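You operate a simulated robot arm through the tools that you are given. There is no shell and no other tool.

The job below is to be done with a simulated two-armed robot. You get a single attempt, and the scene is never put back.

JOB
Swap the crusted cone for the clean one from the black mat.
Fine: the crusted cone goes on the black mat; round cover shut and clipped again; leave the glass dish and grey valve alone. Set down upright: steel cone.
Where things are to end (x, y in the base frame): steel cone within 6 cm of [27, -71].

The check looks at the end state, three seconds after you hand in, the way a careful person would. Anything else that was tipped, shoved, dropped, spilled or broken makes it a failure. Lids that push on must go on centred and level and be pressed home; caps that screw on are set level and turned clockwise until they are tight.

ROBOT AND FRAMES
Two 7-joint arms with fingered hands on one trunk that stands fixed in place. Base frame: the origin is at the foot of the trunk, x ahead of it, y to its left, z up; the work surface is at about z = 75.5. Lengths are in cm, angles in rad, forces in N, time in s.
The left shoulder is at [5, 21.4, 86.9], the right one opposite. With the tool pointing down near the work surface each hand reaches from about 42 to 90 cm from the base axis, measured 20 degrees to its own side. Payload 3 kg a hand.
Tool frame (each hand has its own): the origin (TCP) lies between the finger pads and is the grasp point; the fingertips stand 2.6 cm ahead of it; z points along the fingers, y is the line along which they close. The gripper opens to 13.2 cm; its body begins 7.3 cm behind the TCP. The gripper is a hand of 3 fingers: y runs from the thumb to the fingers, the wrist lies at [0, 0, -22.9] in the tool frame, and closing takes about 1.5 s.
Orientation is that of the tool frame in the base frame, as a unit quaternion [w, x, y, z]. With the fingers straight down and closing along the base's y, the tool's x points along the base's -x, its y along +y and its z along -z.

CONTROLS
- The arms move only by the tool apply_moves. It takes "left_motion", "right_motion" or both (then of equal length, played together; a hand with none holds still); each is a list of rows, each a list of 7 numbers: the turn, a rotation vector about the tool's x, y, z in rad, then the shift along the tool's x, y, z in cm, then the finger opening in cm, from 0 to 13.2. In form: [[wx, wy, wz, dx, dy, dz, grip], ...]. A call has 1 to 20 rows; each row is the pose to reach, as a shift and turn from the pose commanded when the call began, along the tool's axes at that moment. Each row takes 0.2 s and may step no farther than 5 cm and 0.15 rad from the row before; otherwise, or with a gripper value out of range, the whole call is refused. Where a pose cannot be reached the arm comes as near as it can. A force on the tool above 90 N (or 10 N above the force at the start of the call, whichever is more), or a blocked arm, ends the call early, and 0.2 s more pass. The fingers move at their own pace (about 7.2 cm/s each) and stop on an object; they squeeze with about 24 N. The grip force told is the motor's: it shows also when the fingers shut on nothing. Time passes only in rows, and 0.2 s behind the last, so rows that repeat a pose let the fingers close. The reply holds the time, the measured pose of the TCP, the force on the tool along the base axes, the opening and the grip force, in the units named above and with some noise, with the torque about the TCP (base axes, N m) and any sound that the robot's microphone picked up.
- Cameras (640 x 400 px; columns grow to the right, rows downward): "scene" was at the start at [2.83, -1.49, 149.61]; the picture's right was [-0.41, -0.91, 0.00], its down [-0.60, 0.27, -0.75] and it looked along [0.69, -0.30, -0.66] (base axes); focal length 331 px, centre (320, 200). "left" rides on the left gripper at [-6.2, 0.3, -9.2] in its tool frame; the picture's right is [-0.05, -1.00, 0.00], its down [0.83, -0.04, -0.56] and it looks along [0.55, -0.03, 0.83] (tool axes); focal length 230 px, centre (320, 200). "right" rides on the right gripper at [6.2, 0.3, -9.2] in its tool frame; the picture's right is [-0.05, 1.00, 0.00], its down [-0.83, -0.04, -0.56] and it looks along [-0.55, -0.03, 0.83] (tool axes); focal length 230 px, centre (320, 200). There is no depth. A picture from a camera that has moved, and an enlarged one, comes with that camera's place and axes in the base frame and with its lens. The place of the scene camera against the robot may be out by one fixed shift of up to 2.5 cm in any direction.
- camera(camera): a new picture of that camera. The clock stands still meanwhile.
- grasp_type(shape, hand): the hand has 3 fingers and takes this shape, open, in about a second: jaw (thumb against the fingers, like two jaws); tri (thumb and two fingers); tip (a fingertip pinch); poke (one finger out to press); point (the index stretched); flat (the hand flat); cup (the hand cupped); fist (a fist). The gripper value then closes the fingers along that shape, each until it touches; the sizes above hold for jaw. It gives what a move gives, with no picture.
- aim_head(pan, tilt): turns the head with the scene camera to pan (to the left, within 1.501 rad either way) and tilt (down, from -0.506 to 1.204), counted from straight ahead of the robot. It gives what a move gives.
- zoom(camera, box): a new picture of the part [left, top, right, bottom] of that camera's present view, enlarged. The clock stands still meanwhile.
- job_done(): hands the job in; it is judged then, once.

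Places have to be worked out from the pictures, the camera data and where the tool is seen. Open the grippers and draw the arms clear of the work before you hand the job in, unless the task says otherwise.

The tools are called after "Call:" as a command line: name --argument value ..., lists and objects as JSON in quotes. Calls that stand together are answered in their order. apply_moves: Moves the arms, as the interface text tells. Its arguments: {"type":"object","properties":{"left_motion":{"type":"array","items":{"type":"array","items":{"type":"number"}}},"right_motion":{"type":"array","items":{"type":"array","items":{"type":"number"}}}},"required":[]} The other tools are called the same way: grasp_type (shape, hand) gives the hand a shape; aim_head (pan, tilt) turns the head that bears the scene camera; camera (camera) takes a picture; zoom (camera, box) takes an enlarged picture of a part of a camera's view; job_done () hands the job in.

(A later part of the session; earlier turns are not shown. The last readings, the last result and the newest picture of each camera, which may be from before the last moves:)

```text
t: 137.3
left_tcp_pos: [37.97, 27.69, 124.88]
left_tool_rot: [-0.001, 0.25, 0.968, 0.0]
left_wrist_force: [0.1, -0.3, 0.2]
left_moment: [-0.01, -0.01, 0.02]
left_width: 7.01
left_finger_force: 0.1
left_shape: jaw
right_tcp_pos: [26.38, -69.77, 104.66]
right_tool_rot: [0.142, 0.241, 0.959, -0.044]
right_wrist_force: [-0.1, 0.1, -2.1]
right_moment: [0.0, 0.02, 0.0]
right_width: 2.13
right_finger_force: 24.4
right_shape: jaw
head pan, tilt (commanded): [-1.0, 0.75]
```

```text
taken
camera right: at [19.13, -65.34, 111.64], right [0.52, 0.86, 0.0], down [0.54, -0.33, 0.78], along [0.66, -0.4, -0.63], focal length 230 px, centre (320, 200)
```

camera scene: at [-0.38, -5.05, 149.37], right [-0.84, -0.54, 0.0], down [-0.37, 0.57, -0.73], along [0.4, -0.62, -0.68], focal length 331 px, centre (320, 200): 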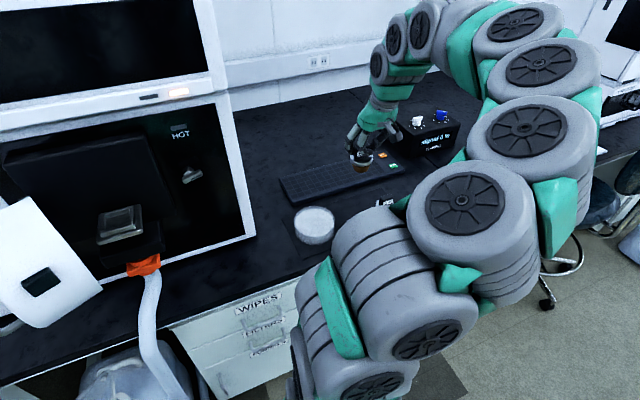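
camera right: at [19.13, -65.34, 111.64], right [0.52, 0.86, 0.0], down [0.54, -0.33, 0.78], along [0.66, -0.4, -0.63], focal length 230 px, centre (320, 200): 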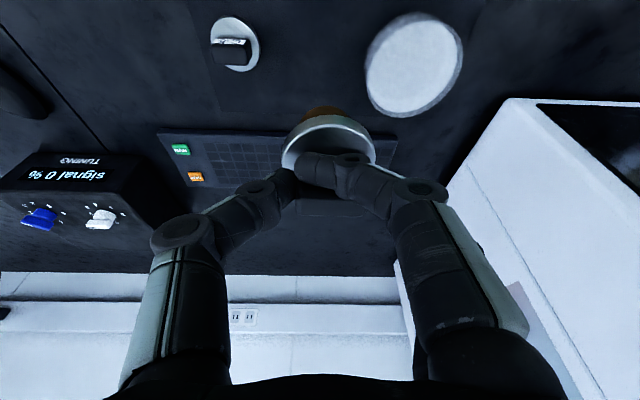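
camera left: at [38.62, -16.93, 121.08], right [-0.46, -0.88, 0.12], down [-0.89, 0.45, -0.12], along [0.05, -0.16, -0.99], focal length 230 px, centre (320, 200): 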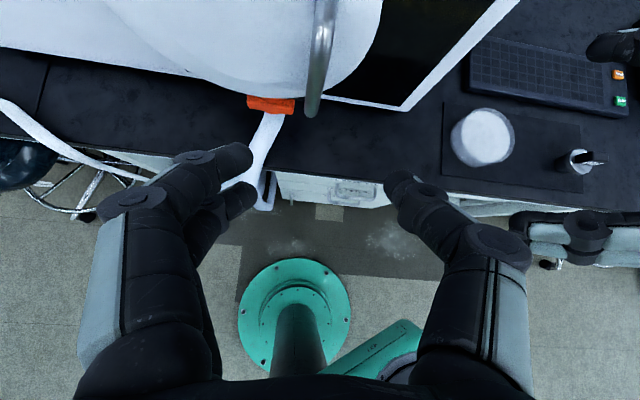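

C-6 sits at L −58.4 and the dish's near edge at L −42; the held cone at L ≈ −48.3 fits between. I lower it to just above the mat.

Call:
apply_moves --right_motion '[[0, 0, 0, 1.03, 0, 3.45, 2], [0, 0, 0, 2.06, 0, 6.9, 2], [0, 0, 0, 3.09, 0, 10.35, 2], [0, 0, 0, 4.12, 0, 13.8, 2], [0, 0, 0, 5.0, 0, 16.8, 2]]'

Call:
camera --camera "right"

Call:
zoom --camera "scene" --box '[280, 120, 420, 260]'

```text
t: 138.6
left_tcp_pos: [37.97, 27.71, 124.82]
left_tool_rot: [-0.001, 0.25, 0.968, 0.0]
left_wrist_force: [-0.3, 0.1, 0.5]
left_moment: [0.02, 0.01, -0.03]
left_width: 7.01
left_finger_force: 0.1
left_shape: jaw
right_tcp_pos: [26.43, -70.16, 87.14]
right_tool_rot: [0.143, 0.242, 0.959, -0.044]
right_wrist_force: [-0.4, 0.9, -2.3]
right_moment: [0.02, 0.03, -0.01]
right_width: 2.12
right_finger_force: 24.4
right_shape: jaw
head pan, tilt (commanded): [-1.0, 0.75]
```

```text
taken
camera right: at [19.14, -65.8, 94.05], right [0.52, 0.86, 0.0], down [0.54, -0.33, 0.78], along [0.66, -0.4, -0.63], focal length 230 px, centre (320, 200)
```

right: 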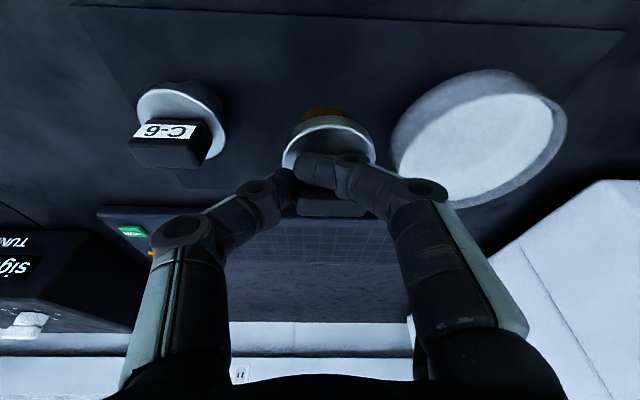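

```text
2.86 times, centred on (350, 190) of scene
camera zoom: at [-0.38, -5.06, 149.37], right [-0.84, -0.54, 0.0], down [-0.37, 0.57, -0.73], along [0.4, -0.62, -0.68], focal length 946 px, centre (234, 229)
```

zoom: 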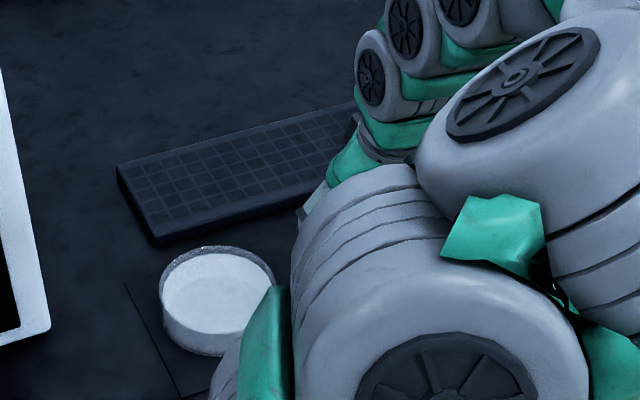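

Call:
apply_moves --right_motion '[[0, 0, 0, 0.43, -0.1, 1.44, 2], [0, 0, 0, 0.86, -0.2, 2.87, 2]]'

Call:
apply_moves --right_motion '[[0, 0, 0, 0.08, 0, 0.29, 2], [0, 0, 0, 0.17, 0, 0.57, 2]]'

Call:
camera --camera "right"

```text
t: 139.2
left_tcp_pos: [38.0, 27.66, 124.81]
left_tool_rot: [-0.001, 0.249, 0.968, 0.001]
left_wrist_force: [0.1, 0.8, 0.0]
left_moment: [0.0, -0.01, 0.01]
left_width: 6.99
left_finger_force: 0.1
left_shape: jaw
right_tcp_pos: [26.38, -70.33, 83.98]
right_tool_rot: [0.143, 0.242, 0.959, -0.045]
right_wrist_force: [-0.3, 0.6, -1.9]
right_moment: [0.02, 0.0, 0.0]
right_width: 2.09
right_finger_force: 23.9
right_shape: jaw
head pan, tilt (commanded): [-1.0, 0.75]
```

```text
t: 139.8
left_tcp_pos: [38.04, 27.62, 124.84]
left_tool_rot: [-0.001, 0.249, 0.968, 0.0]
left_wrist_force: [0.0, 0.4, 0.0]
left_moment: [0.01, 0.01, 0.03]
left_width: 7.01
left_finger_force: 0.1
left_shape: jaw
right_tcp_pos: [26.26, -70.41, 83.24]
right_tool_rot: [0.143, 0.24, 0.959, -0.044]
right_wrist_force: [0.1, -0.1, -2.0]
right_moment: [0.01, 0.02, -0.03]
right_width: 2.11
right_finger_force: 23.8
right_shape: jaw
head pan, tilt (commanded): [-1.0, 0.75]
```

```text
taken
camera right: at [19.04, -65.95, 90.34], right [0.52, 0.86, 0.0], down [0.54, -0.33, 0.78], along [0.66, -0.4, -0.63], focal length 230 px, centre (320, 200)
```

right: 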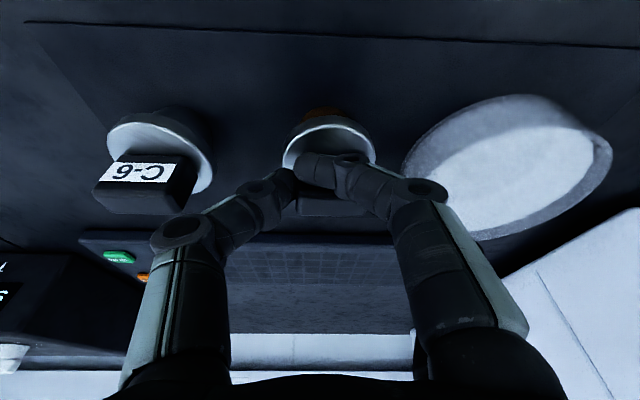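

Heights now nearly match the clean cone beside it. I keep lowering in 0.2–0.3 cm steps until it touches.

Call:
apply_moves --right_motion '[[0, 0, 0, 0.06, 0, 0.19, 2], [0, 0, 0, 0.11, 0, 0.38, 2]]'

Call:
apply_moves --right_motion '[[0, 0, 0, 0.06, 0, 0.19, 2], [0, 0, 0, 0.11, 0, 0.38, 2]]'

```text
t: 140.3
left_tcp_pos: [37.97, 27.74, 124.84]
left_tool_rot: [-0.001, 0.25, 0.968, 0.0]
left_wrist_force: [-0.1, 0.1, -0.9]
left_moment: [0.02, 0.0, 0.01]
left_width: 7.02
left_finger_force: 0.1
left_shape: jaw
right_tcp_pos: [26.24, -70.49, 83.1]
right_tool_rot: [0.143, 0.241, 0.959, -0.046]
right_wrist_force: [-3.7, -4.0, 20.8]
right_moment: [-0.03, -0.18, -0.04]
right_width: 2.25
right_finger_force: 24.5
right_shape: jaw
head pan, tilt (commanded): [-1.0, 0.75]
```

```text
t: 140.9
left_tcp_pos: [38.05, 27.68, 124.77]
left_tool_rot: [0.001, 0.251, 0.968, 0.0]
left_wrist_force: [0.2, 0.4, 0.2]
left_moment: [-0.02, -0.02, -0.02]
left_width: 6.97
left_finger_force: 0.0
left_shape: jaw
right_tcp_pos: [26.27, -70.45, 82.7]
right_tool_rot: [0.142, 0.242, 0.959, -0.045]
right_wrist_force: [-7.2, -9.1, 36.6]
right_moment: [-0.33, -0.17, 0.01]
right_width: 2.5
right_finger_force: 24.3
right_shape: jaw
head pan, tilt (commanded): [-1.0, 0.75]
```

It has touched down (20 N, then 37 N). I ease up 0.35 cm to near-zero load, then open the fingers.

Call:
apply_moves --right_motion '[[0, 0, 0, -0.1, 0, -0.34, 2], [0, 0, 0, -0.1, 0, -0.34, 2]]'

Call:
apply_moves --right_motion '[[0, 0, 0, 0, 0, 0, 3], [0, 0, 0, 0, 0, 0, 4], [0, 0, 0, 0, 0, 0, 5], [0, 0, 0, 0, 0, 0, 5.8], [0, 0, 0, 0, 0, 0, 5.8]]'

Call:
camera --camera "right"

```text
t: 141.6
left_tcp_pos: [38.03, 27.69, 124.85]
left_tool_rot: [-0.001, 0.25, 0.968, 0.0]
left_wrist_force: [0.3, -0.6, 1.1]
left_moment: [0.0, 0.0, 0.02]
left_width: 7.01
left_finger_force: 0.0
left_shape: jaw
right_tcp_pos: [26.43, -70.38, 82.99]
right_tool_rot: [0.142, 0.24, 0.96, -0.042]
right_wrist_force: [-3.9, -2.7, 8.7]
right_moment: [-0.04, 0.02, 0.0]
right_width: 2.37
right_finger_force: 24.3
right_shape: jaw
head pan, tilt (commanded): [-1.0, 0.75]
```

```text
t: 142.8
left_tcp_pos: [38.07, 27.63, 124.79]
left_tool_rot: [-0.001, 0.25, 0.968, 0.001]
left_wrist_force: [-0.2, 0.3, 0.3]
left_moment: [0.02, 0.0, 0.01]
left_width: 7.02
left_finger_force: 0.1
left_shape: jaw
right_tcp_pos: [26.39, -70.38, 82.99]
right_tool_rot: [0.141, 0.241, 0.959, -0.044]
right_wrist_force: [0.5, 0.0, 0.7]
right_moment: [0.04, 0.02, 0.03]
right_width: 5.77
right_finger_force: 0.1
right_shape: jaw
head pan, tilt (commanded): [-1.0, 0.75]
```

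```text
taken
camera right: at [19.09, -66.0, 89.92], right [0.52, 0.86, 0.0], down [0.54, -0.33, 0.78], along [0.66, -0.4, -0.63], focal length 230 px, centre (320, 200)
```

right: 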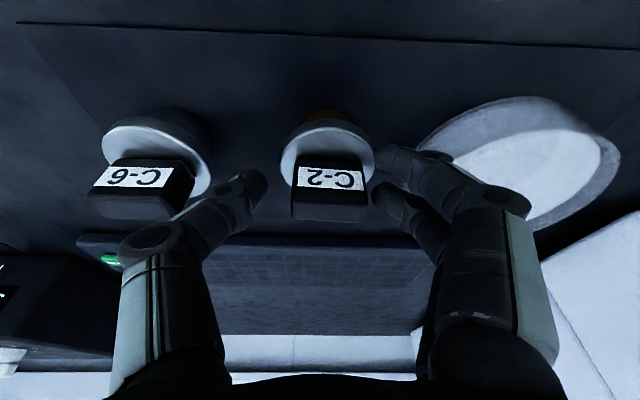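

C-2 stands on the mat. I raise the hand straight up.

Call:
apply_moves --right_motion '[[0, 0, 0, -0.57, 0, -1.9, 5.8], [0, 0, 0, -1.43, 0, -4.8, 6.5], [0, 0, 0, -2.57, 0, -8.6, 7], [0, 0, 0, -3.7, 0, -12.4, 7]]'

Call:
camera --camera "right"

Call:
zoom --camera "right" --box '[180, 30, 460, 200]'

```text
t: 143.8
left_tcp_pos: [38.03, 27.71, 124.86]
left_tool_rot: [0.0, 0.249, 0.969, 0.0]
left_wrist_force: [-0.6, -0.3, 0.4]
left_moment: [0.01, -0.01, 0.0]
left_width: 7.0
left_finger_force: 0.0
left_shape: jaw
right_tcp_pos: [26.42, -70.2, 95.97]
right_tool_rot: [0.143, 0.24, 0.959, -0.043]
right_wrist_force: [0.3, 0.0, -0.2]
right_moment: [0.0, 0.02, 0.02]
right_width: 6.92
right_finger_force: 0.1
right_shape: jaw
head pan, tilt (commanded): [-1.0, 0.75]
```

```text
taken
camera right: at [19.01, -65.7, 102.9], right [0.52, 0.86, 0.0], down [0.54, -0.33, 0.78], along [0.66, -0.4, -0.63], focal length 230 px, centre (320, 200)
```

right: 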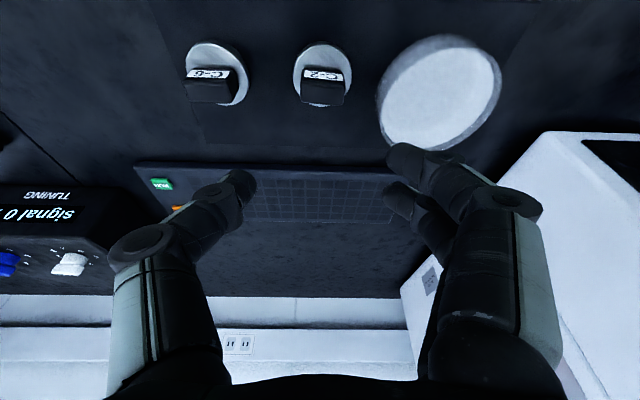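

```text
2.29 times, centred on (320, 115) of right
camera zoom: at [19.01, -65.7, 102.9], right [0.52, 0.86, 0.0], down [0.54, -0.33, 0.78], along [0.66, -0.4, -0.63], focal length 526 px, centre (320, 394)
```

zoom: 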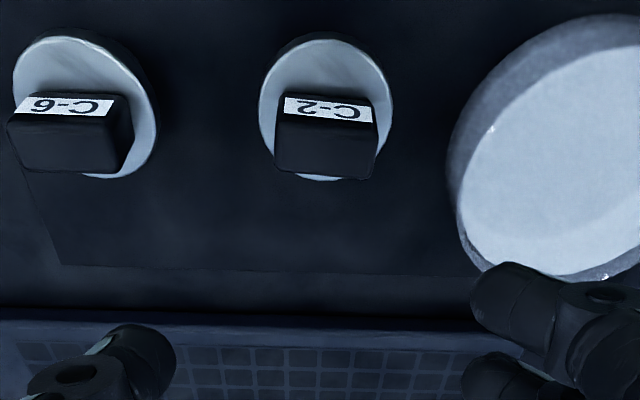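

C-2 stands upright at about [27.7, −70.4], within 1 cm of the target. Now I shift over C-6 (D 57.4, L −58.7) and descend part way.

Call:
apply_moves --right_motion '[[0, 0, 0, 0.1, -4.8, 0, 6], [0, 0, 0, 0.2, -9.65, 0, 6], [0, 0, 0, 1.0, -9.65, 2.9, 6], [0, 0, 0, 2.0, -9.65, 6.2, 6], [0, 0, 0, 2.9, -9.65, 9.2, 6]]'

Call:
camera --camera "right"

Call:
zoom --camera "right" --box '[220, 80, 420, 240]'

```text
t: 144.9
left_tcp_pos: [37.95, 27.62, 124.8]
left_tool_rot: [-0.001, 0.249, 0.968, 0.0]
left_wrist_force: [-0.6, 0.8, 0.1]
left_moment: [-0.02, -0.02, -0.01]
left_width: 7.02
left_finger_force: 0.0
left_shape: jaw
right_tcp_pos: [21.78, -78.63, 86.53]
right_tool_rot: [0.142, 0.24, 0.959, -0.043]
right_wrist_force: [0.4, -0.3, 0.6]
right_moment: [0.0, 0.04, -0.01]
right_width: 6.03
right_finger_force: 0.0
right_shape: jaw
head pan, tilt (commanded): [-1.0, 0.75]
```

```text
taken
camera right: at [14.54, -74.22, 93.35], right [0.52, 0.86, 0.0], down [0.54, -0.33, 0.78], along [0.66, -0.4, -0.63], focal length 230 px, centre (320, 200)
```

right: 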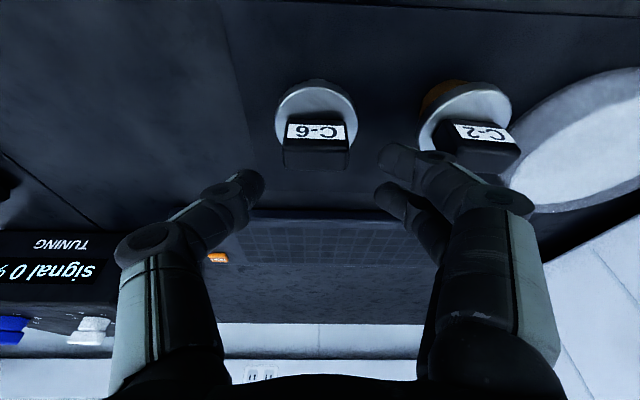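

```text
2.50 times, centred on (320, 160) of right
camera zoom: at [14.54, -74.22, 93.35], right [0.52, 0.86, 0.0], down [0.54, -0.33, 0.78], along [0.66, -0.4, -0.63], focal length 575 px, centre (320, 300)
```

zoom: 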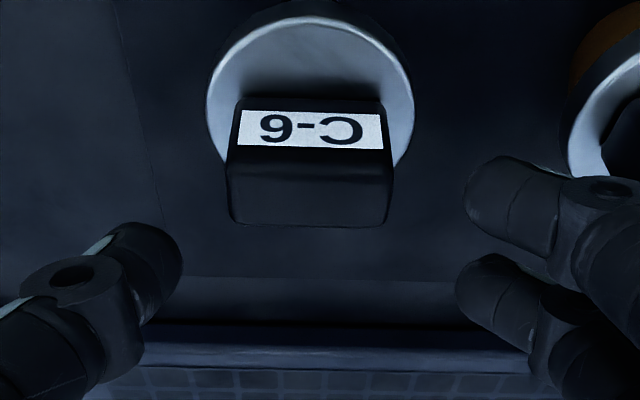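

C-6's tab is centred between the fingers. I narrow the opening a little and lower the last 3.5 cm.

Call:
apply_moves --right_motion '[[0, 0, 0, 0, -0.2, 0, 5.2], [0, 0, 0, 0.5, -0.2, 1.7, 5.2], [0, 0, 0, 0.85, -0.2, 3.35, 5.2], [0, 0, 0, 0.85, -0.2, 3.35, 5.2]]'

Call:
camera --camera "right"

Call:
zoom --camera "right" --box '[220, 80, 480, 240]'

```text
t: 145.9
left_tcp_pos: [37.96, 27.74, 124.78]
left_tool_rot: [-0.001, 0.25, 0.968, 0.0]
left_wrist_force: [0.9, 0.2, 0.5]
left_moment: [-0.02, -0.01, 0.02]
left_width: 7.0
left_finger_force: 0.0
left_shape: jaw
right_tcp_pos: [21.73, -78.9, 82.99]
right_tool_rot: [0.143, 0.241, 0.959, -0.045]
right_wrist_force: [-0.2, -0.2, 0.2]
right_moment: [-0.02, 0.01, 0.02]
right_width: 5.26
right_finger_force: 0.1
right_shape: jaw
head pan, tilt (commanded): [-1.0, 0.75]
```

```text
taken
camera right: at [14.37, -74.53, 89.98], right [0.52, 0.86, 0.0], down [0.54, -0.33, 0.78], along [0.66, -0.4, -0.63], focal length 230 px, centre (320, 200)
```

right: 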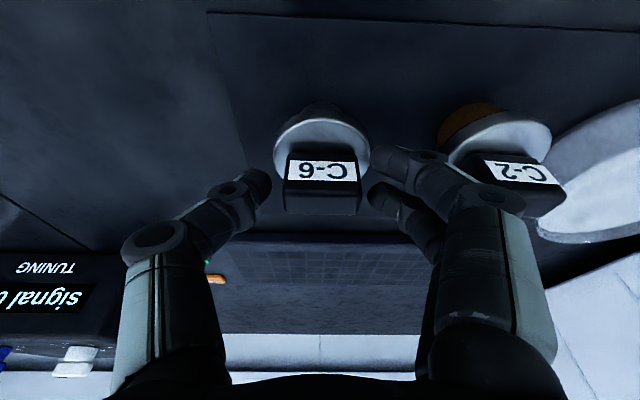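

```text
2.46 times, centred on (350, 160) of right
camera zoom: at [14.37, -74.53, 89.98], right [0.52, 0.86, 0.0], down [0.54, -0.33, 0.78], along [0.66, -0.4, -0.63], focal length 566 px, centre (246, 298)
```

zoom: 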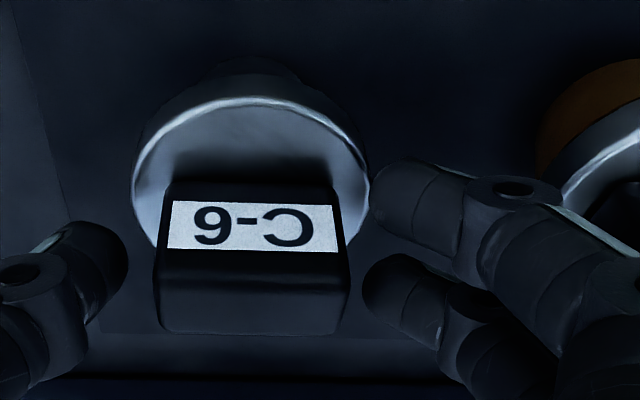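

Call:
apply_moves --right_motion '[[0, 0, 0, 0, 0, 0, 4.2], [0, 0, 0, 0, 0, 0, 3], [0, 0, 0, 0, 0, 0, 2], [0, 0, 0, 0, 0, 0, 2], [0, 0, 0, 0, 0, 0, 2], [0, 0, 0, 0, 0, 0, 2]]'

Call:
camera --camera "right"

```text
t: 147.3
left_tcp_pos: [38.07, 27.65, 124.89]
left_tool_rot: [-0.001, 0.249, 0.968, 0.0]
left_wrist_force: [-0.5, -0.3, -0.3]
left_moment: [-0.01, 0.01, 0.01]
left_width: 7.0
left_finger_force: 0.0
left_shape: jaw
right_tcp_pos: [21.75, -78.97, 83.08]
right_tool_rot: [0.142, 0.241, 0.959, -0.043]
right_wrist_force: [-0.3, 0.6, -0.7]
right_moment: [0.04, 0.03, 0.03]
right_width: 3.34
right_finger_force: 24.7
right_shape: jaw
head pan, tilt (commanded): [-1.0, 0.75]
```

```text
taken
camera right: at [14.38, -74.51, 89.97], right [0.52, 0.86, 0.0], down [0.54, -0.33, 0.78], along [0.66, -0.4, -0.63], focal length 230 px, centre (320, 200)
```

right: 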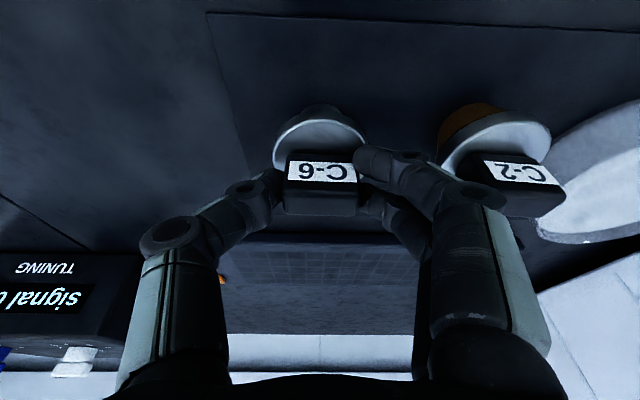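

Firm grip this time on both ends of the tab (width 3.3). I lift straight up and check.

Call:
apply_moves --right_motion '[[0, 0, 0, -0.29, 0, -0.96, 2], [0, 0, 0, -0.86, 0, -2.9, 2], [0, 0, 0, -2, 0, -6.7, 2], [0, 0, 0, -3.2, 0, -10.6, 2]]'

Call:
camera --camera "right"

```text
t: 148.3
left_tcp_pos: [37.97, 27.75, 124.87]
left_tool_rot: [-0.001, 0.249, 0.968, 0.0]
left_wrist_force: [0.3, 0.9, -0.6]
left_moment: [0.01, 0.0, 0.01]
left_width: 7.01
left_finger_force: 0.1
left_shape: jaw
right_tcp_pos: [21.74, -78.79, 94.07]
right_tool_rot: [0.143, 0.24, 0.959, -0.045]
right_wrist_force: [0.0, 0.3, -1.8]
right_moment: [0.0, 0.02, 0.01]
right_width: 3.29
right_finger_force: 24.4
right_shape: jaw
head pan, tilt (commanded): [-1.0, 0.75]
```

```text
taken
camera right: at [14.45, -74.38, 101.09], right [0.52, 0.86, 0.0], down [0.54, -0.33, 0.78], along [0.66, -0.4, -0.63], focal length 230 px, centre (320, 200)
```

right: 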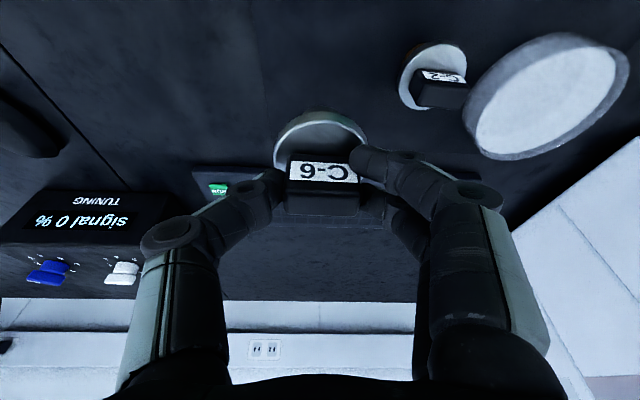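

C-6 is held well. I carry it back to the instrument, rising on the way, and turn the head back.

Call:
apply_moves --right_motion '[[0, 0, 0, -0.57, 4.11, -1.92, 2], [0, 0, 0, -1.14, 8.22, -3.83, 2], [0, 0, 0, -1.72, 12.33, -5.75, 2], [0, 0, 0, -2.29, 16.44, -7.66, 2], [0, 0, 0, -2.86, 20.55, -9.58, 2], [0, 0, 0, -3.43, 24.66, -11.5, 2], [0, 0, 0, -4.0, 28.77, -13.4, 2], [0, 0, 0, -4.58, 32.88, -15.3, 2], [0, 0, 0, -5.15, 37, -17.2, 2], [0, 0, 0, -5.72, 41.1, -19.2, 2], [0, 0, 0, -6.29, 45.2, -21.1, 2], [0, 0, 0, -6.86, 49.3, -23, 2], [0, 0, 0, -7.44, 53.4, -24.9, 2], [0, 0, 0, -7.72, 57.5, -25.9, 2], [0, 0, 0, -7.72, 61.65, -25.9, 2], [0, 0, 0, -7.72, 65.76, -25.9, 2]]'

Call:
aim_head --pan -0.417 --tilt 0.6

Call:
camera --camera "scene"

Call:
camera --camera "right"

```text
t: 151.8
left_tcp_pos: [37.96, 27.75, 124.78]
left_tool_rot: [-0.001, 0.25, 0.968, 0.0]
left_wrist_force: [-0.4, -0.3, 0.9]
left_moment: [-0.01, 0.0, 0.01]
left_width: 7.01
left_finger_force: 0.0
left_shape: jaw
right_tcp_pos: [52.9, -20.54, 120.33]
right_tool_rot: [0.142, 0.241, 0.959, -0.044]
right_wrist_force: [-0.5, 0.4, -1.9]
right_moment: [0.02, 0.04, 0.01]
right_width: 3.28
right_finger_force: 24.1
right_shape: jaw
head pan, tilt (commanded): [-1.0, 0.75]
```

```text
t: 152.7
left_tcp_pos: [38.08, 27.71, 124.9]
left_tool_rot: [-0.001, 0.25, 0.968, 0.001]
left_wrist_force: [-0.5, -0.6, 0.0]
left_moment: [-0.06, -0.04, 0.04]
left_width: 7.03
left_finger_force: 0.0
left_shape: jaw
right_tcp_pos: [52.74, -20.52, 120.25]
right_tool_rot: [0.142, 0.241, 0.959, -0.045]
right_wrist_force: [0.2, 0.0, -2.0]
right_moment: [0.03, 0.03, -0.02]
right_width: 3.24
right_finger_force: 23.9
right_shape: jaw
head pan, tilt (commanded): [-0.417, 0.6]
```

```text
taken
camera scene: at [3.22, -1.67, 150.66], right [-0.41, -0.91, 0.0], down [-0.52, 0.23, -0.82], along [0.75, -0.33, -0.57], focal length 331 px, centre (320, 200)
```

scene: 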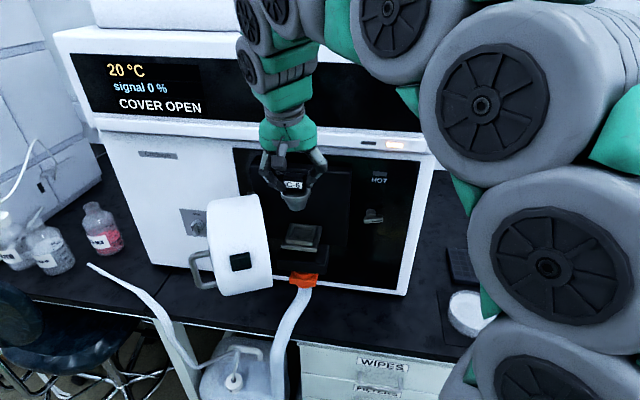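

```text
taken
camera right: at [45.56, -16.14, 127.2], right [0.52, 0.86, 0.0], down [0.54, -0.33, 0.78], along [0.66, -0.4, -0.63], focal length 230 px, centre (320, 200)
```

right: 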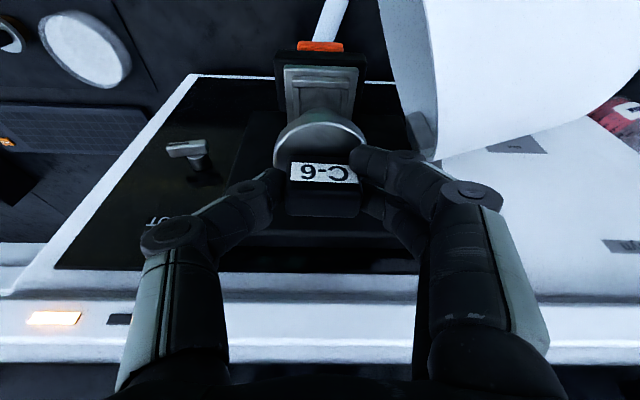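

C-6 sits in the grip at the same place relative to the hand as C-2 did, so the same hand pose should seat it. I move above the seat and stop about 5 cm high to check alignment.

Call:
apply_moves --right_motion '[[0, 0, 0, -1.9, -0.15, 0.57, 2], [0, 0, 0, -3.83, -0.3, 1.14, 2], [0, 0, 0, -3.0, -0.3, 3.8, 2], [0, 0, 0, -2.26, -0.3, 6.41, 2]]'

Call:
zoom --camera "scene" --box '[260, 170, 340, 250]'

Call:
zoom --camera "right" --box '[240, 50, 420, 220]'

```text
t: 153.7
left_tcp_pos: [38.02, 27.66, 124.83]
left_tool_rot: [-0.001, 0.249, 0.968, 0.0]
left_wrist_force: [0.2, 0.2, -0.1]
left_moment: [0.0, 0.02, 0.0]
left_width: 7.0
left_finger_force: 0.0
left_shape: jaw
right_tcp_pos: [56.35, -22.82, 114.59]
right_tool_rot: [0.141, 0.242, 0.959, -0.044]
right_wrist_force: [0.7, 0.1, -2.0]
right_moment: [0.02, 0.01, 0.03]
right_width: 3.28
right_finger_force: 23.5
right_shape: jaw
head pan, tilt (commanded): [-0.417, 0.6]
```

```text
5.00 times, centred on (300, 210) of scene
camera zoom: at [3.22, -1.66, 150.66], right [-0.41, -0.91, 0.0], down [-0.52, 0.23, -0.83], along [0.75, -0.33, -0.56], focal length 1655 px, centre (420, 150)
```

zoom: 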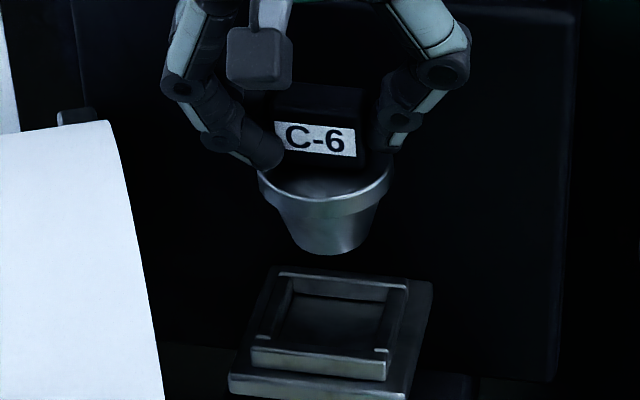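

```text
2.35 times, centred on (330, 135) of right
camera zoom: at [49.09, -18.36, 121.54], right [0.52, 0.86, 0.0], down [0.54, -0.33, 0.78], along [0.66, -0.4, -0.63], focal length 541 px, centre (296, 353)
```

zoom: 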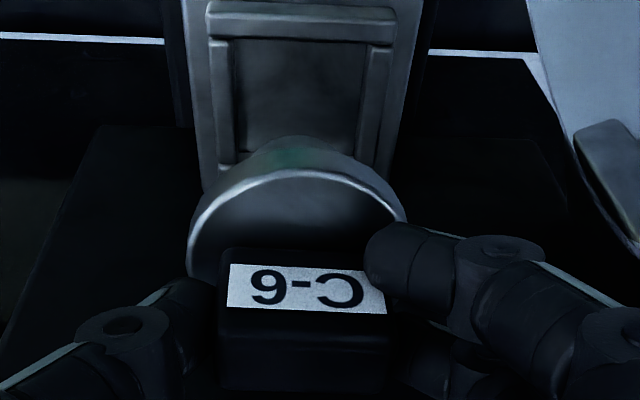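

Alignment looks close; from both views the cone wants about +0.3 cm toward the instrument and +0.15 cm left. I correct and lower to just above the recess walls.

Call:
apply_moves --right_motion '[[0, 0, 0, -0.33, 0.15, 0.1, 2], [0, 0, 0, 0.1, 0.15, 1.55, 2], [0, 0, 0, 0.75, 0.15, 3.7, 2]]'

Call:
zoom --camera "scene" --box '[260, 170, 340, 250]'

Call:
zoom --camera "right" --box '[240, 50, 420, 220]'

```text
t: 154.5
left_tcp_pos: [38.08, 27.76, 124.74]
left_tool_rot: [-0.002, 0.25, 0.968, 0.001]
left_wrist_force: [-0.3, -0.4, -0.4]
left_moment: [-0.02, -0.05, -0.01]
left_width: 7.01
left_finger_force: 0.1
left_shape: jaw
right_tcp_pos: [56.64, -22.8, 110.75]
right_tool_rot: [0.143, 0.241, 0.959, -0.044]
right_wrist_force: [-0.7, -0.5, -2.1]
right_moment: [0.0, 0.02, -0.03]
right_width: 3.29
right_finger_force: 24.2
right_shape: jaw
head pan, tilt (commanded): [-0.417, 0.6]
```

```text
5.00 times, centred on (300, 210) of scene
camera zoom: at [3.23, -1.66, 150.66], right [-0.41, -0.91, 0.0], down [-0.52, 0.23, -0.83], along [0.75, -0.33, -0.56], focal length 1655 px, centre (420, 150)
```

zoom: 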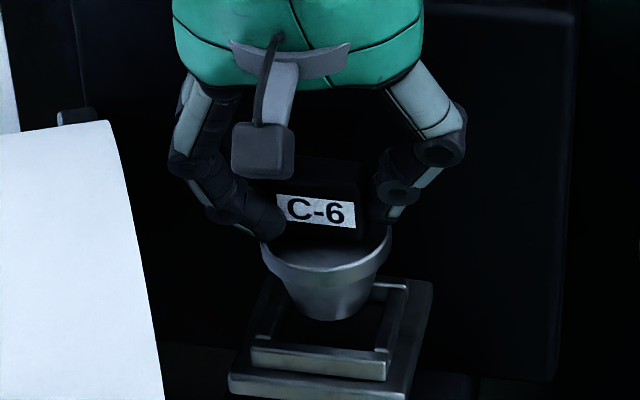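

```text
2.35 times, centred on (330, 135) of right
camera zoom: at [49.36, -18.36, 117.69], right [0.52, 0.86, 0.0], down [0.54, -0.33, 0.78], along [0.66, -0.4, -0.63], focal length 541 px, centre (296, 353)
```

zoom: 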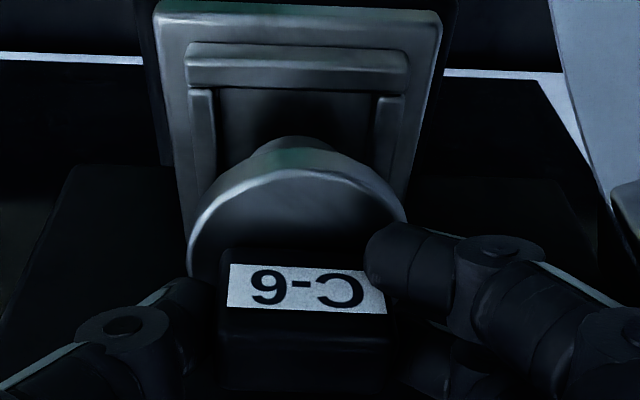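

Cone and recess are aligned within about 0.2 cm in both directions. I lower in small steps until it seats.

Call:
apply_moves --right_motion '[[0, 0, 0, 0.14, 0, 0.48, 2], [0, 0, 0, 0.29, 0, 0.96, 2]]'

Call:
apply_moves --right_motion '[[0, 0, 0, 0.06, 0, 0.2, 2], [0, 0, 0, 0.12, 0, 0.4, 2]]'

Call:
zoom --camera "scene" --box '[260, 170, 340, 250]'

```text
t: 155.1
left_tcp_pos: [38.06, 27.7, 124.97]
left_tool_rot: [-0.001, 0.249, 0.968, 0.0]
left_wrist_force: [0.1, -0.4, -0.3]
left_moment: [0.0, 0.02, 0.02]
left_width: 7.03
left_finger_force: 0.1
left_shape: jaw
right_tcp_pos: [56.59, -22.77, 109.84]
right_tool_rot: [0.143, 0.24, 0.959, -0.044]
right_wrist_force: [0.6, -0.1, -1.8]
right_moment: [-0.02, 0.03, 0.01]
right_width: 3.25
right_finger_force: 24.2
right_shape: jaw
head pan, tilt (commanded): [-0.417, 0.6]
```

```text
t: 155.7
left_tcp_pos: [38.03, 27.69, 124.73]
left_tool_rot: [0.0, 0.249, 0.968, 0.0]
left_wrist_force: [-0.6, -0.3, 1.1]
left_moment: [0.01, -0.02, 0.01]
left_width: 7.01
left_finger_force: 0.1
left_shape: jaw
right_tcp_pos: [56.61, -22.84, 109.5]
right_tool_rot: [0.142, 0.241, 0.959, -0.044]
right_wrist_force: [-0.4, 0.1, -1.6]
right_moment: [-0.01, 0.0, 0.0]
right_width: 3.27
right_finger_force: 24.0
right_shape: jaw
head pan, tilt (commanded): [-0.417, 0.6]
```

```text
5.00 times, centred on (300, 210) of scene
camera zoom: at [3.22, -1.66, 150.66], right [-0.41, -0.91, 0.0], down [-0.52, 0.23, -0.83], along [0.75, -0.33, -0.56], focal length 1655 px, centre (420, 150)
```

zoom: 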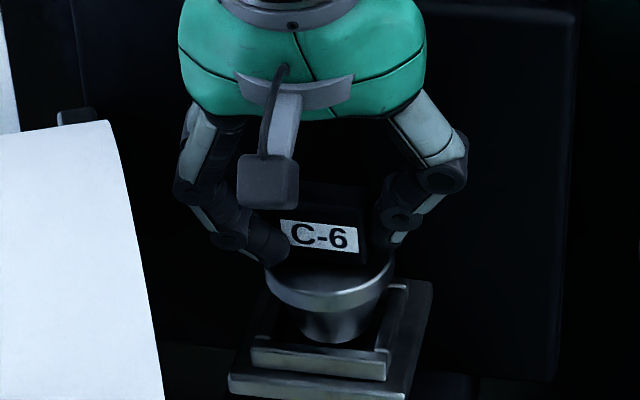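

Call:
apply_moves --right_motion '[[0, 0, 0, 0.05, 0, 0.19, 2], [0, 0, 0, 0.1, 0, 0.33, 2]]'

Call:
zoom --camera "scene" --box '[260, 170, 340, 250]'

```text
t: 156.3
left_tcp_pos: [37.97, 27.72, 124.85]
left_tool_rot: [-0.001, 0.25, 0.968, 0.001]
left_wrist_force: [0.2, 0.6, -0.3]
left_moment: [-0.02, 0.02, 0.01]
left_width: 7.0
left_finger_force: 0.0
left_shape: jaw
right_tcp_pos: [56.54, -22.89, 108.99]
right_tool_rot: [0.142, 0.242, 0.959, -0.045]
right_wrist_force: [-1.1, 0.5, -2.1]
right_moment: [0.02, 0.01, 0.02]
right_width: 3.28
right_finger_force: 24.5
right_shape: jaw
head pan, tilt (commanded): [-0.417, 0.6]
```

```text
5.00 times, centred on (300, 210) of scene
camera zoom: at [3.22, -1.66, 150.66], right [-0.41, -0.91, 0.0], down [-0.52, 0.23, -0.83], along [0.75, -0.33, -0.56], focal length 1655 px, centre (420, 150)
```

zoom: 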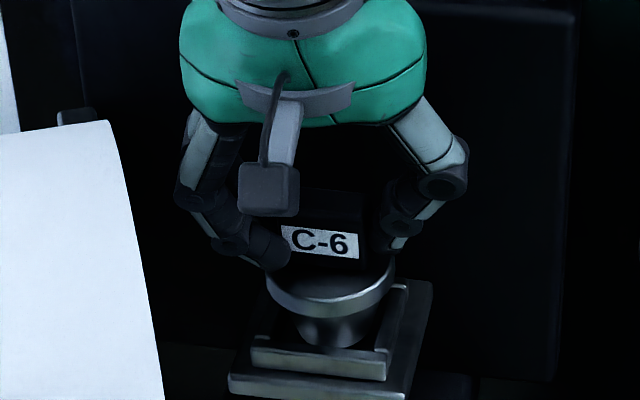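

Call:
apply_moves --right_motion '[[0, 0, 0, 0.05, 0, 0.19, 2], [0, 0, 0, 0.1, 0, 0.33, 2]]'

Call:
zoom --camera "scene" --box '[260, 170, 340, 250]'

```text
t: 156.9
left_tcp_pos: [37.99, 27.74, 124.78]
left_tool_rot: [0.0, 0.249, 0.968, 0.001]
left_wrist_force: [0.4, -0.6, -0.3]
left_moment: [0.0, -0.01, 0.0]
left_width: 7.01
left_finger_force: 0.1
left_shape: jaw
right_tcp_pos: [56.52, -22.95, 108.74]
right_tool_rot: [0.143, 0.242, 0.959, -0.044]
right_wrist_force: [-1.0, -1.9, 17.5]
right_moment: [-0.01, -0.06, 0.01]
right_width: 3.28
right_finger_force: 24.2
right_shape: jaw
head pan, tilt (commanded): [-0.417, 0.6]
```

```text
5.00 times, centred on (300, 210) of scene
camera zoom: at [3.2, -1.66, 150.66], right [-0.41, -0.91, 0.0], down [-0.52, 0.23, -0.83], along [0.75, -0.33, -0.56], focal length 1655 px, centre (420, 150)
```

zoom: 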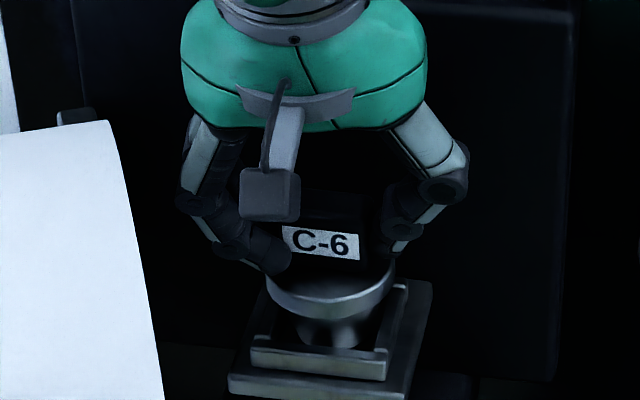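

It is down (17.5 N). I ease slightly and open the fingers.

Call:
apply_moves --right_motion '[[0, 0, 0, -0.05, 0, -0.17, 2], [0, 0, 0, -0.05, 0, -0.17, 2], [0, 0, 0, -0.05, 0, -0.17, 4], [0, 0, 0, -0.05, 0, -0.17, 5], [0, 0, 0, -0.05, 0, -0.17, 6], [0, 0, 0, -0.05, 0, -0.17, 6]]'

Call:
zoom --camera "scene" --box '[260, 170, 340, 250]'

Call:
zoom --camera "right" --box '[220, 50, 420, 240]'

```text
t: 158.3
left_tcp_pos: [37.97, 27.64, 124.85]
left_tool_rot: [0.0, 0.25, 0.968, 0.0]
left_wrist_force: [0.5, -0.6, 0.1]
left_moment: [-0.03, 0.03, -0.02]
left_width: 7.02
left_finger_force: 0.2
left_shape: jaw
right_tcp_pos: [56.62, -22.94, 108.94]
right_tool_rot: [0.142, 0.241, 0.959, -0.042]
right_wrist_force: [0.1, -0.6, 0.8]
right_moment: [0.02, 0.0, -0.02]
right_width: 5.93
right_finger_force: 0.1
right_shape: jaw
head pan, tilt (commanded): [-0.417, 0.6]
```

```text
5.00 times, centred on (300, 210) of scene
camera zoom: at [3.22, -1.66, 150.66], right [-0.41, -0.91, 0.0], down [-0.52, 0.23, -0.83], along [0.75, -0.33, -0.56], focal length 1655 px, centre (420, 150)
```

zoom: 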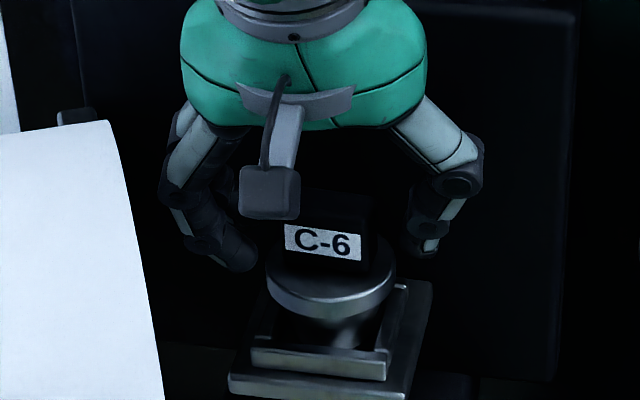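

```text
2.11 times, centred on (320, 145) of right
camera zoom: at [49.36, -18.5, 115.87], right [0.52, 0.86, 0.0], down [0.54, -0.33, 0.78], along [0.66, -0.4, -0.63], focal length 484 px, centre (320, 316)
```

zoom: 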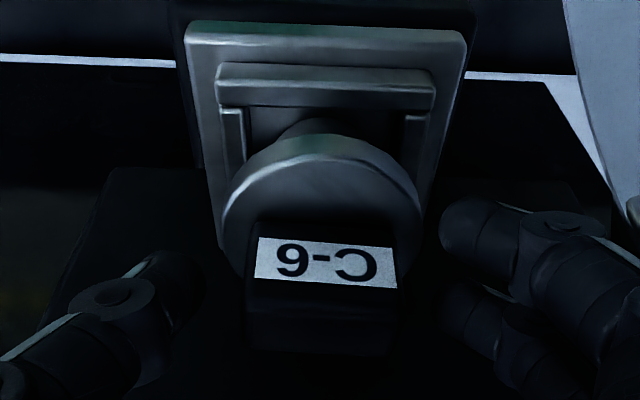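

C-6 sits in the seat almost exactly where C-2 was. I raise the hand clear.

Call:
apply_moves --right_motion '[[0, 0, 0, -0.4, 0, -1.4, 6.5], [0, 0, 0, -1.1, 0, -3.8, 7], [0, 0, 0, -2.3, 0, -7.6, 7], [0, 0, 0, -3.5, 0, -11.5, 7], [0, 0, 0, -1.5, -2, -13.5, 7]]'

Call:
camera --camera "right"

Call:
zoom --camera "scene" --box '[240, 170, 350, 290]'

```text
t: 159.5
left_tcp_pos: [38.01, 27.73, 124.85]
left_tool_rot: [-0.001, 0.249, 0.968, 0.0]
left_wrist_force: [0.0, 0.0, -0.1]
left_moment: [-0.03, -0.01, 0.01]
left_width: 7.03
left_finger_force: 0.1
left_shape: jaw
right_tcp_pos: [53.21, -23.44, 122.24]
right_tool_rot: [0.142, 0.241, 0.959, -0.044]
right_wrist_force: [0.6, -0.1, 0.1]
right_moment: [-0.02, -0.01, -0.02]
right_width: 6.95
right_finger_force: 0.0
right_shape: jaw
head pan, tilt (commanded): [-0.417, 0.6]
```

```text
taken
camera right: at [46.0, -19.01, 129.19], right [0.52, 0.86, 0.0], down [0.54, -0.33, 0.77], along [0.66, -0.4, -0.63], focal length 230 px, centre (320, 200)
```

right: 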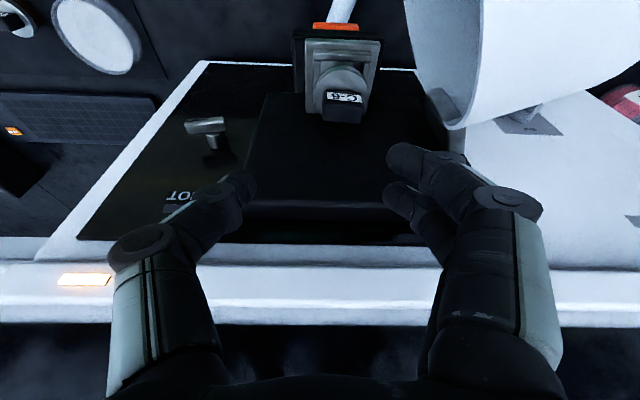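

```text
3.33 times, centred on (295, 230) of scene
camera zoom: at [3.22, -1.66, 150.66], right [-0.41, -0.91, 0.0], down [-0.52, 0.23, -0.83], along [0.75, -0.33, -0.56], focal length 1103 px, centre (403, 100)
```

zoom: 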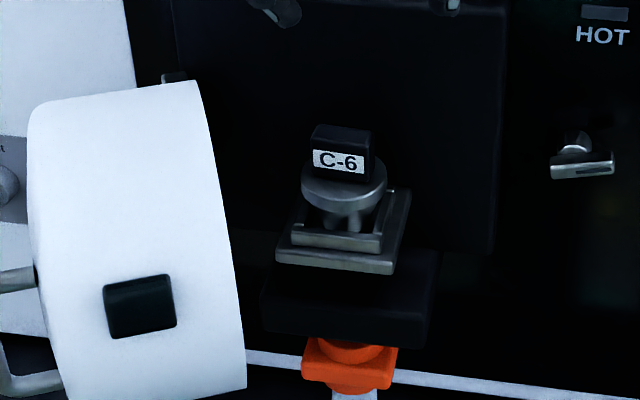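

The clean cone is in place. To close the cover I bring the left hand round to its outer (left) side with fingers closed.

Call:
apply_moves --left_motion '[[0, 0, 0, -3.7, -0.3, 0.8, 4], [0, 0, 0, -7.4, -0.6, 1.6, 2], [0, 0, 0, -11.1, -0.9, 2.4, 0], [0, 0, 0, -14.8, -1.2, 3.2, 0], [0, 0, 0, -18.5, -1.5, 4, 0], [0, 0, 0, -22.2, -1.8, 5, 0], [0, 0, 0, -26, -2.5, 7, 0]]'

Call:
camera --camera "scene"

```text
t: 161.1
left_tcp_pos: [59.47, 12.97, 117.91]
left_tool_rot: [0.0, 0.25, 0.968, 0.001]
left_wrist_force: [-0.1, -0.5, 0.0]
left_moment: [0.0, 0.0, -0.02]
left_width: 0.02
left_finger_force: 24.1
left_shape: jaw
right_tcp_pos: [53.45, -23.42, 122.2]
right_tool_rot: [0.142, 0.242, 0.959, -0.044]
right_wrist_force: [-0.8, 0.6, -0.8]
right_moment: [0.01, 0.0, -0.04]
right_width: 6.94
right_finger_force: 0.0
right_shape: jaw
head pan, tilt (commanded): [-0.417, 0.6]
```

```text
taken
camera scene: at [3.23, -1.66, 150.66], right [-0.41, -0.91, 0.0], down [-0.52, 0.23, -0.83], along [0.75, -0.33, -0.56], focal length 331 px, centre (320, 200)
```

scene: 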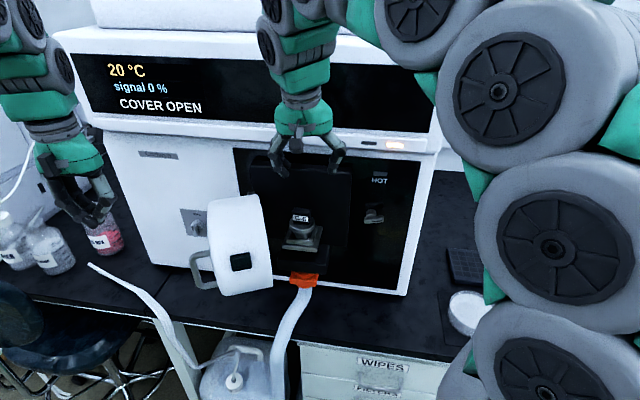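

Call:
apply_moves --left_motion '[[0, 0, 0, 0, 0, 4, 0], [0, 0, 0, 0, 0, 8, 0], [0, 0, 0, 0, -2, 11, 0], [0, 0, 0, 0, -5, 11, 0]]'

Call:
zoom --camera "scene" --box '[60, 130, 360, 320]'

```text
t: 162.1
left_tcp_pos: [57.08, 8.54, 106.99]
left_tool_rot: [0.0, 0.249, 0.968, -0.001]
left_wrist_force: [0.7, 0.5, 0.0]
left_moment: [0.01, 0.01, 0.0]
left_width: 0.03
left_finger_force: 24.0
left_shape: jaw
right_tcp_pos: [53.37, -23.39, 122.28]
right_tool_rot: [0.142, 0.241, 0.959, -0.044]
right_wrist_force: [0.0, -0.1, -0.5]
right_moment: [-0.01, -0.01, -0.01]
right_width: 6.96
right_finger_force: 0.1
right_shape: jaw
head pan, tilt (commanded): [-0.417, 0.6]
```

```text
2.11 times, centred on (210, 225) of scene
camera zoom: at [3.22, -1.66, 150.66], right [-0.41, -0.91, 0.0], down [-0.52, 0.23, -0.83], along [0.75, -0.33, -0.56], focal length 697 px, centre (552, 147)
```

zoom: 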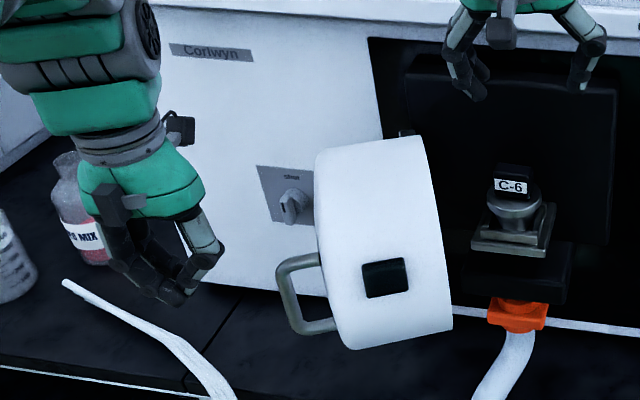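

The left hand is beside the handle. I move the right hand away to the right and push the cover closed from the left in steps.

Call:
apply_moves --left_motion '[[0, 0, 0, 0, -2, 0, 0], [0, 0, 0, 0, -3.85, 0, 0], [0, 0, 0, 0.5, -6.85, 0, 0], [0, 0, 0, 1, -9.85, 0, 0], [0, 0, 0, 1.2, -12.85, 0, 0]]' --right_motion '[[0, 0, 0, 1.4, -2.4, -1, 7], [0, 0, 0, 2.8, -4.8, -2.1, 7], [0, 0, 0, 4.1, -7.2, -3.1, 7], [0, 0, 0, 5.4, -9.6, -4.2, 7], [0, 0, 0, 6.8, -12, -5.2, 7]]'

Call:
camera --camera "scene"

Call:
zoom --camera "scene" --box '[100, 130, 400, 320]'

```text
t: 163.3
left_tcp_pos: [49.68, -2.04, 106.79]
left_tool_rot: [0.001, 0.249, 0.968, 0.0]
left_wrist_force: [-0.1, 0.8, -0.4]
left_moment: [-0.01, -0.02, 0.02]
left_width: 0.0
left_finger_force: 23.5
left_shape: jaw
right_tcp_pos: [40.87, -29.87, 125.45]
right_tool_rot: [0.141, 0.242, 0.959, -0.044]
right_wrist_force: [0.2, -0.3, 0.0]
right_moment: [0.01, 0.01, 0.02]
right_width: 6.91
right_finger_force: 0.1
right_shape: jaw
head pan, tilt (commanded): [-0.417, 0.6]
```

```text
taken
camera scene: at [3.22, -1.67, 150.66], right [-0.41, -0.91, 0.0], down [-0.52, 0.23, -0.83], along [0.75, -0.33, -0.56], focal length 331 px, centre (320, 200)
```

scene: 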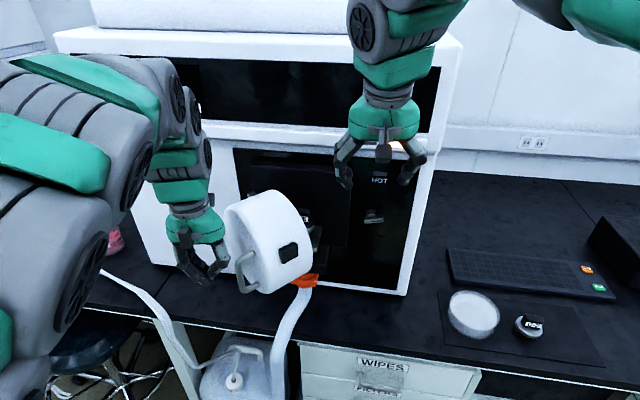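

```text
2.11 times, centred on (250, 225) of scene
camera zoom: at [3.22, -1.67, 150.66], right [-0.41, -0.91, 0.0], down [-0.52, 0.23, -0.83], along [0.75, -0.33, -0.56], focal length 697 px, centre (467, 147)
```

zoom: 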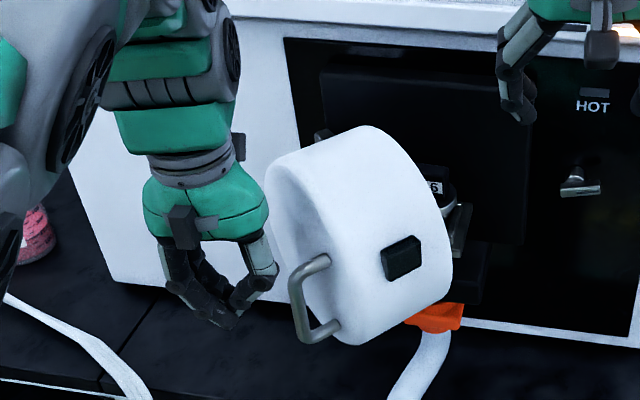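

The cover has swung to about 50°. I keep pushing with the left hand along the arc.

Call:
apply_moves --left_motion '[[0, 0, 0, -0.2, -2.5, 0, 0], [0, 0, 0, -0.6, -5, 0, 0], [0, 0, 0, -1.4, -7.5, 0, 0], [0, 0, 0, -2.4, -9.5, 0, 0]]'

Call:
zoom --camera "scene" --box '[100, 130, 400, 320]'

```text
t: 164.3
left_tcp_pos: [47.3, -11.5, 106.8]
left_tool_rot: [-0.002, 0.249, 0.968, 0.0]
left_wrist_force: [-1.0, -0.1, 0.3]
left_moment: [0.0, -0.01, 0.01]
left_width: 0.0
left_finger_force: 24.1
left_shape: jaw
right_tcp_pos: [40.82, -29.91, 125.4]
right_tool_rot: [0.143, 0.241, 0.959, -0.044]
right_wrist_force: [0.0, 0.4, 0.4]
right_moment: [0.03, 0.01, 0.01]
right_width: 6.96
right_finger_force: 0.1
right_shape: jaw
head pan, tilt (commanded): [-0.417, 0.6]
```

```text
2.11 times, centred on (250, 225) of scene
camera zoom: at [3.22, -1.66, 150.66], right [-0.41, -0.91, 0.0], down [-0.52, 0.23, -0.83], along [0.75, -0.33, -0.56], focal length 697 px, centre (467, 147)
```

zoom: 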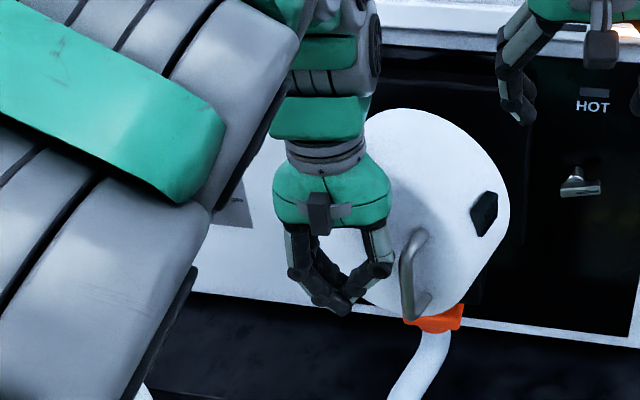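

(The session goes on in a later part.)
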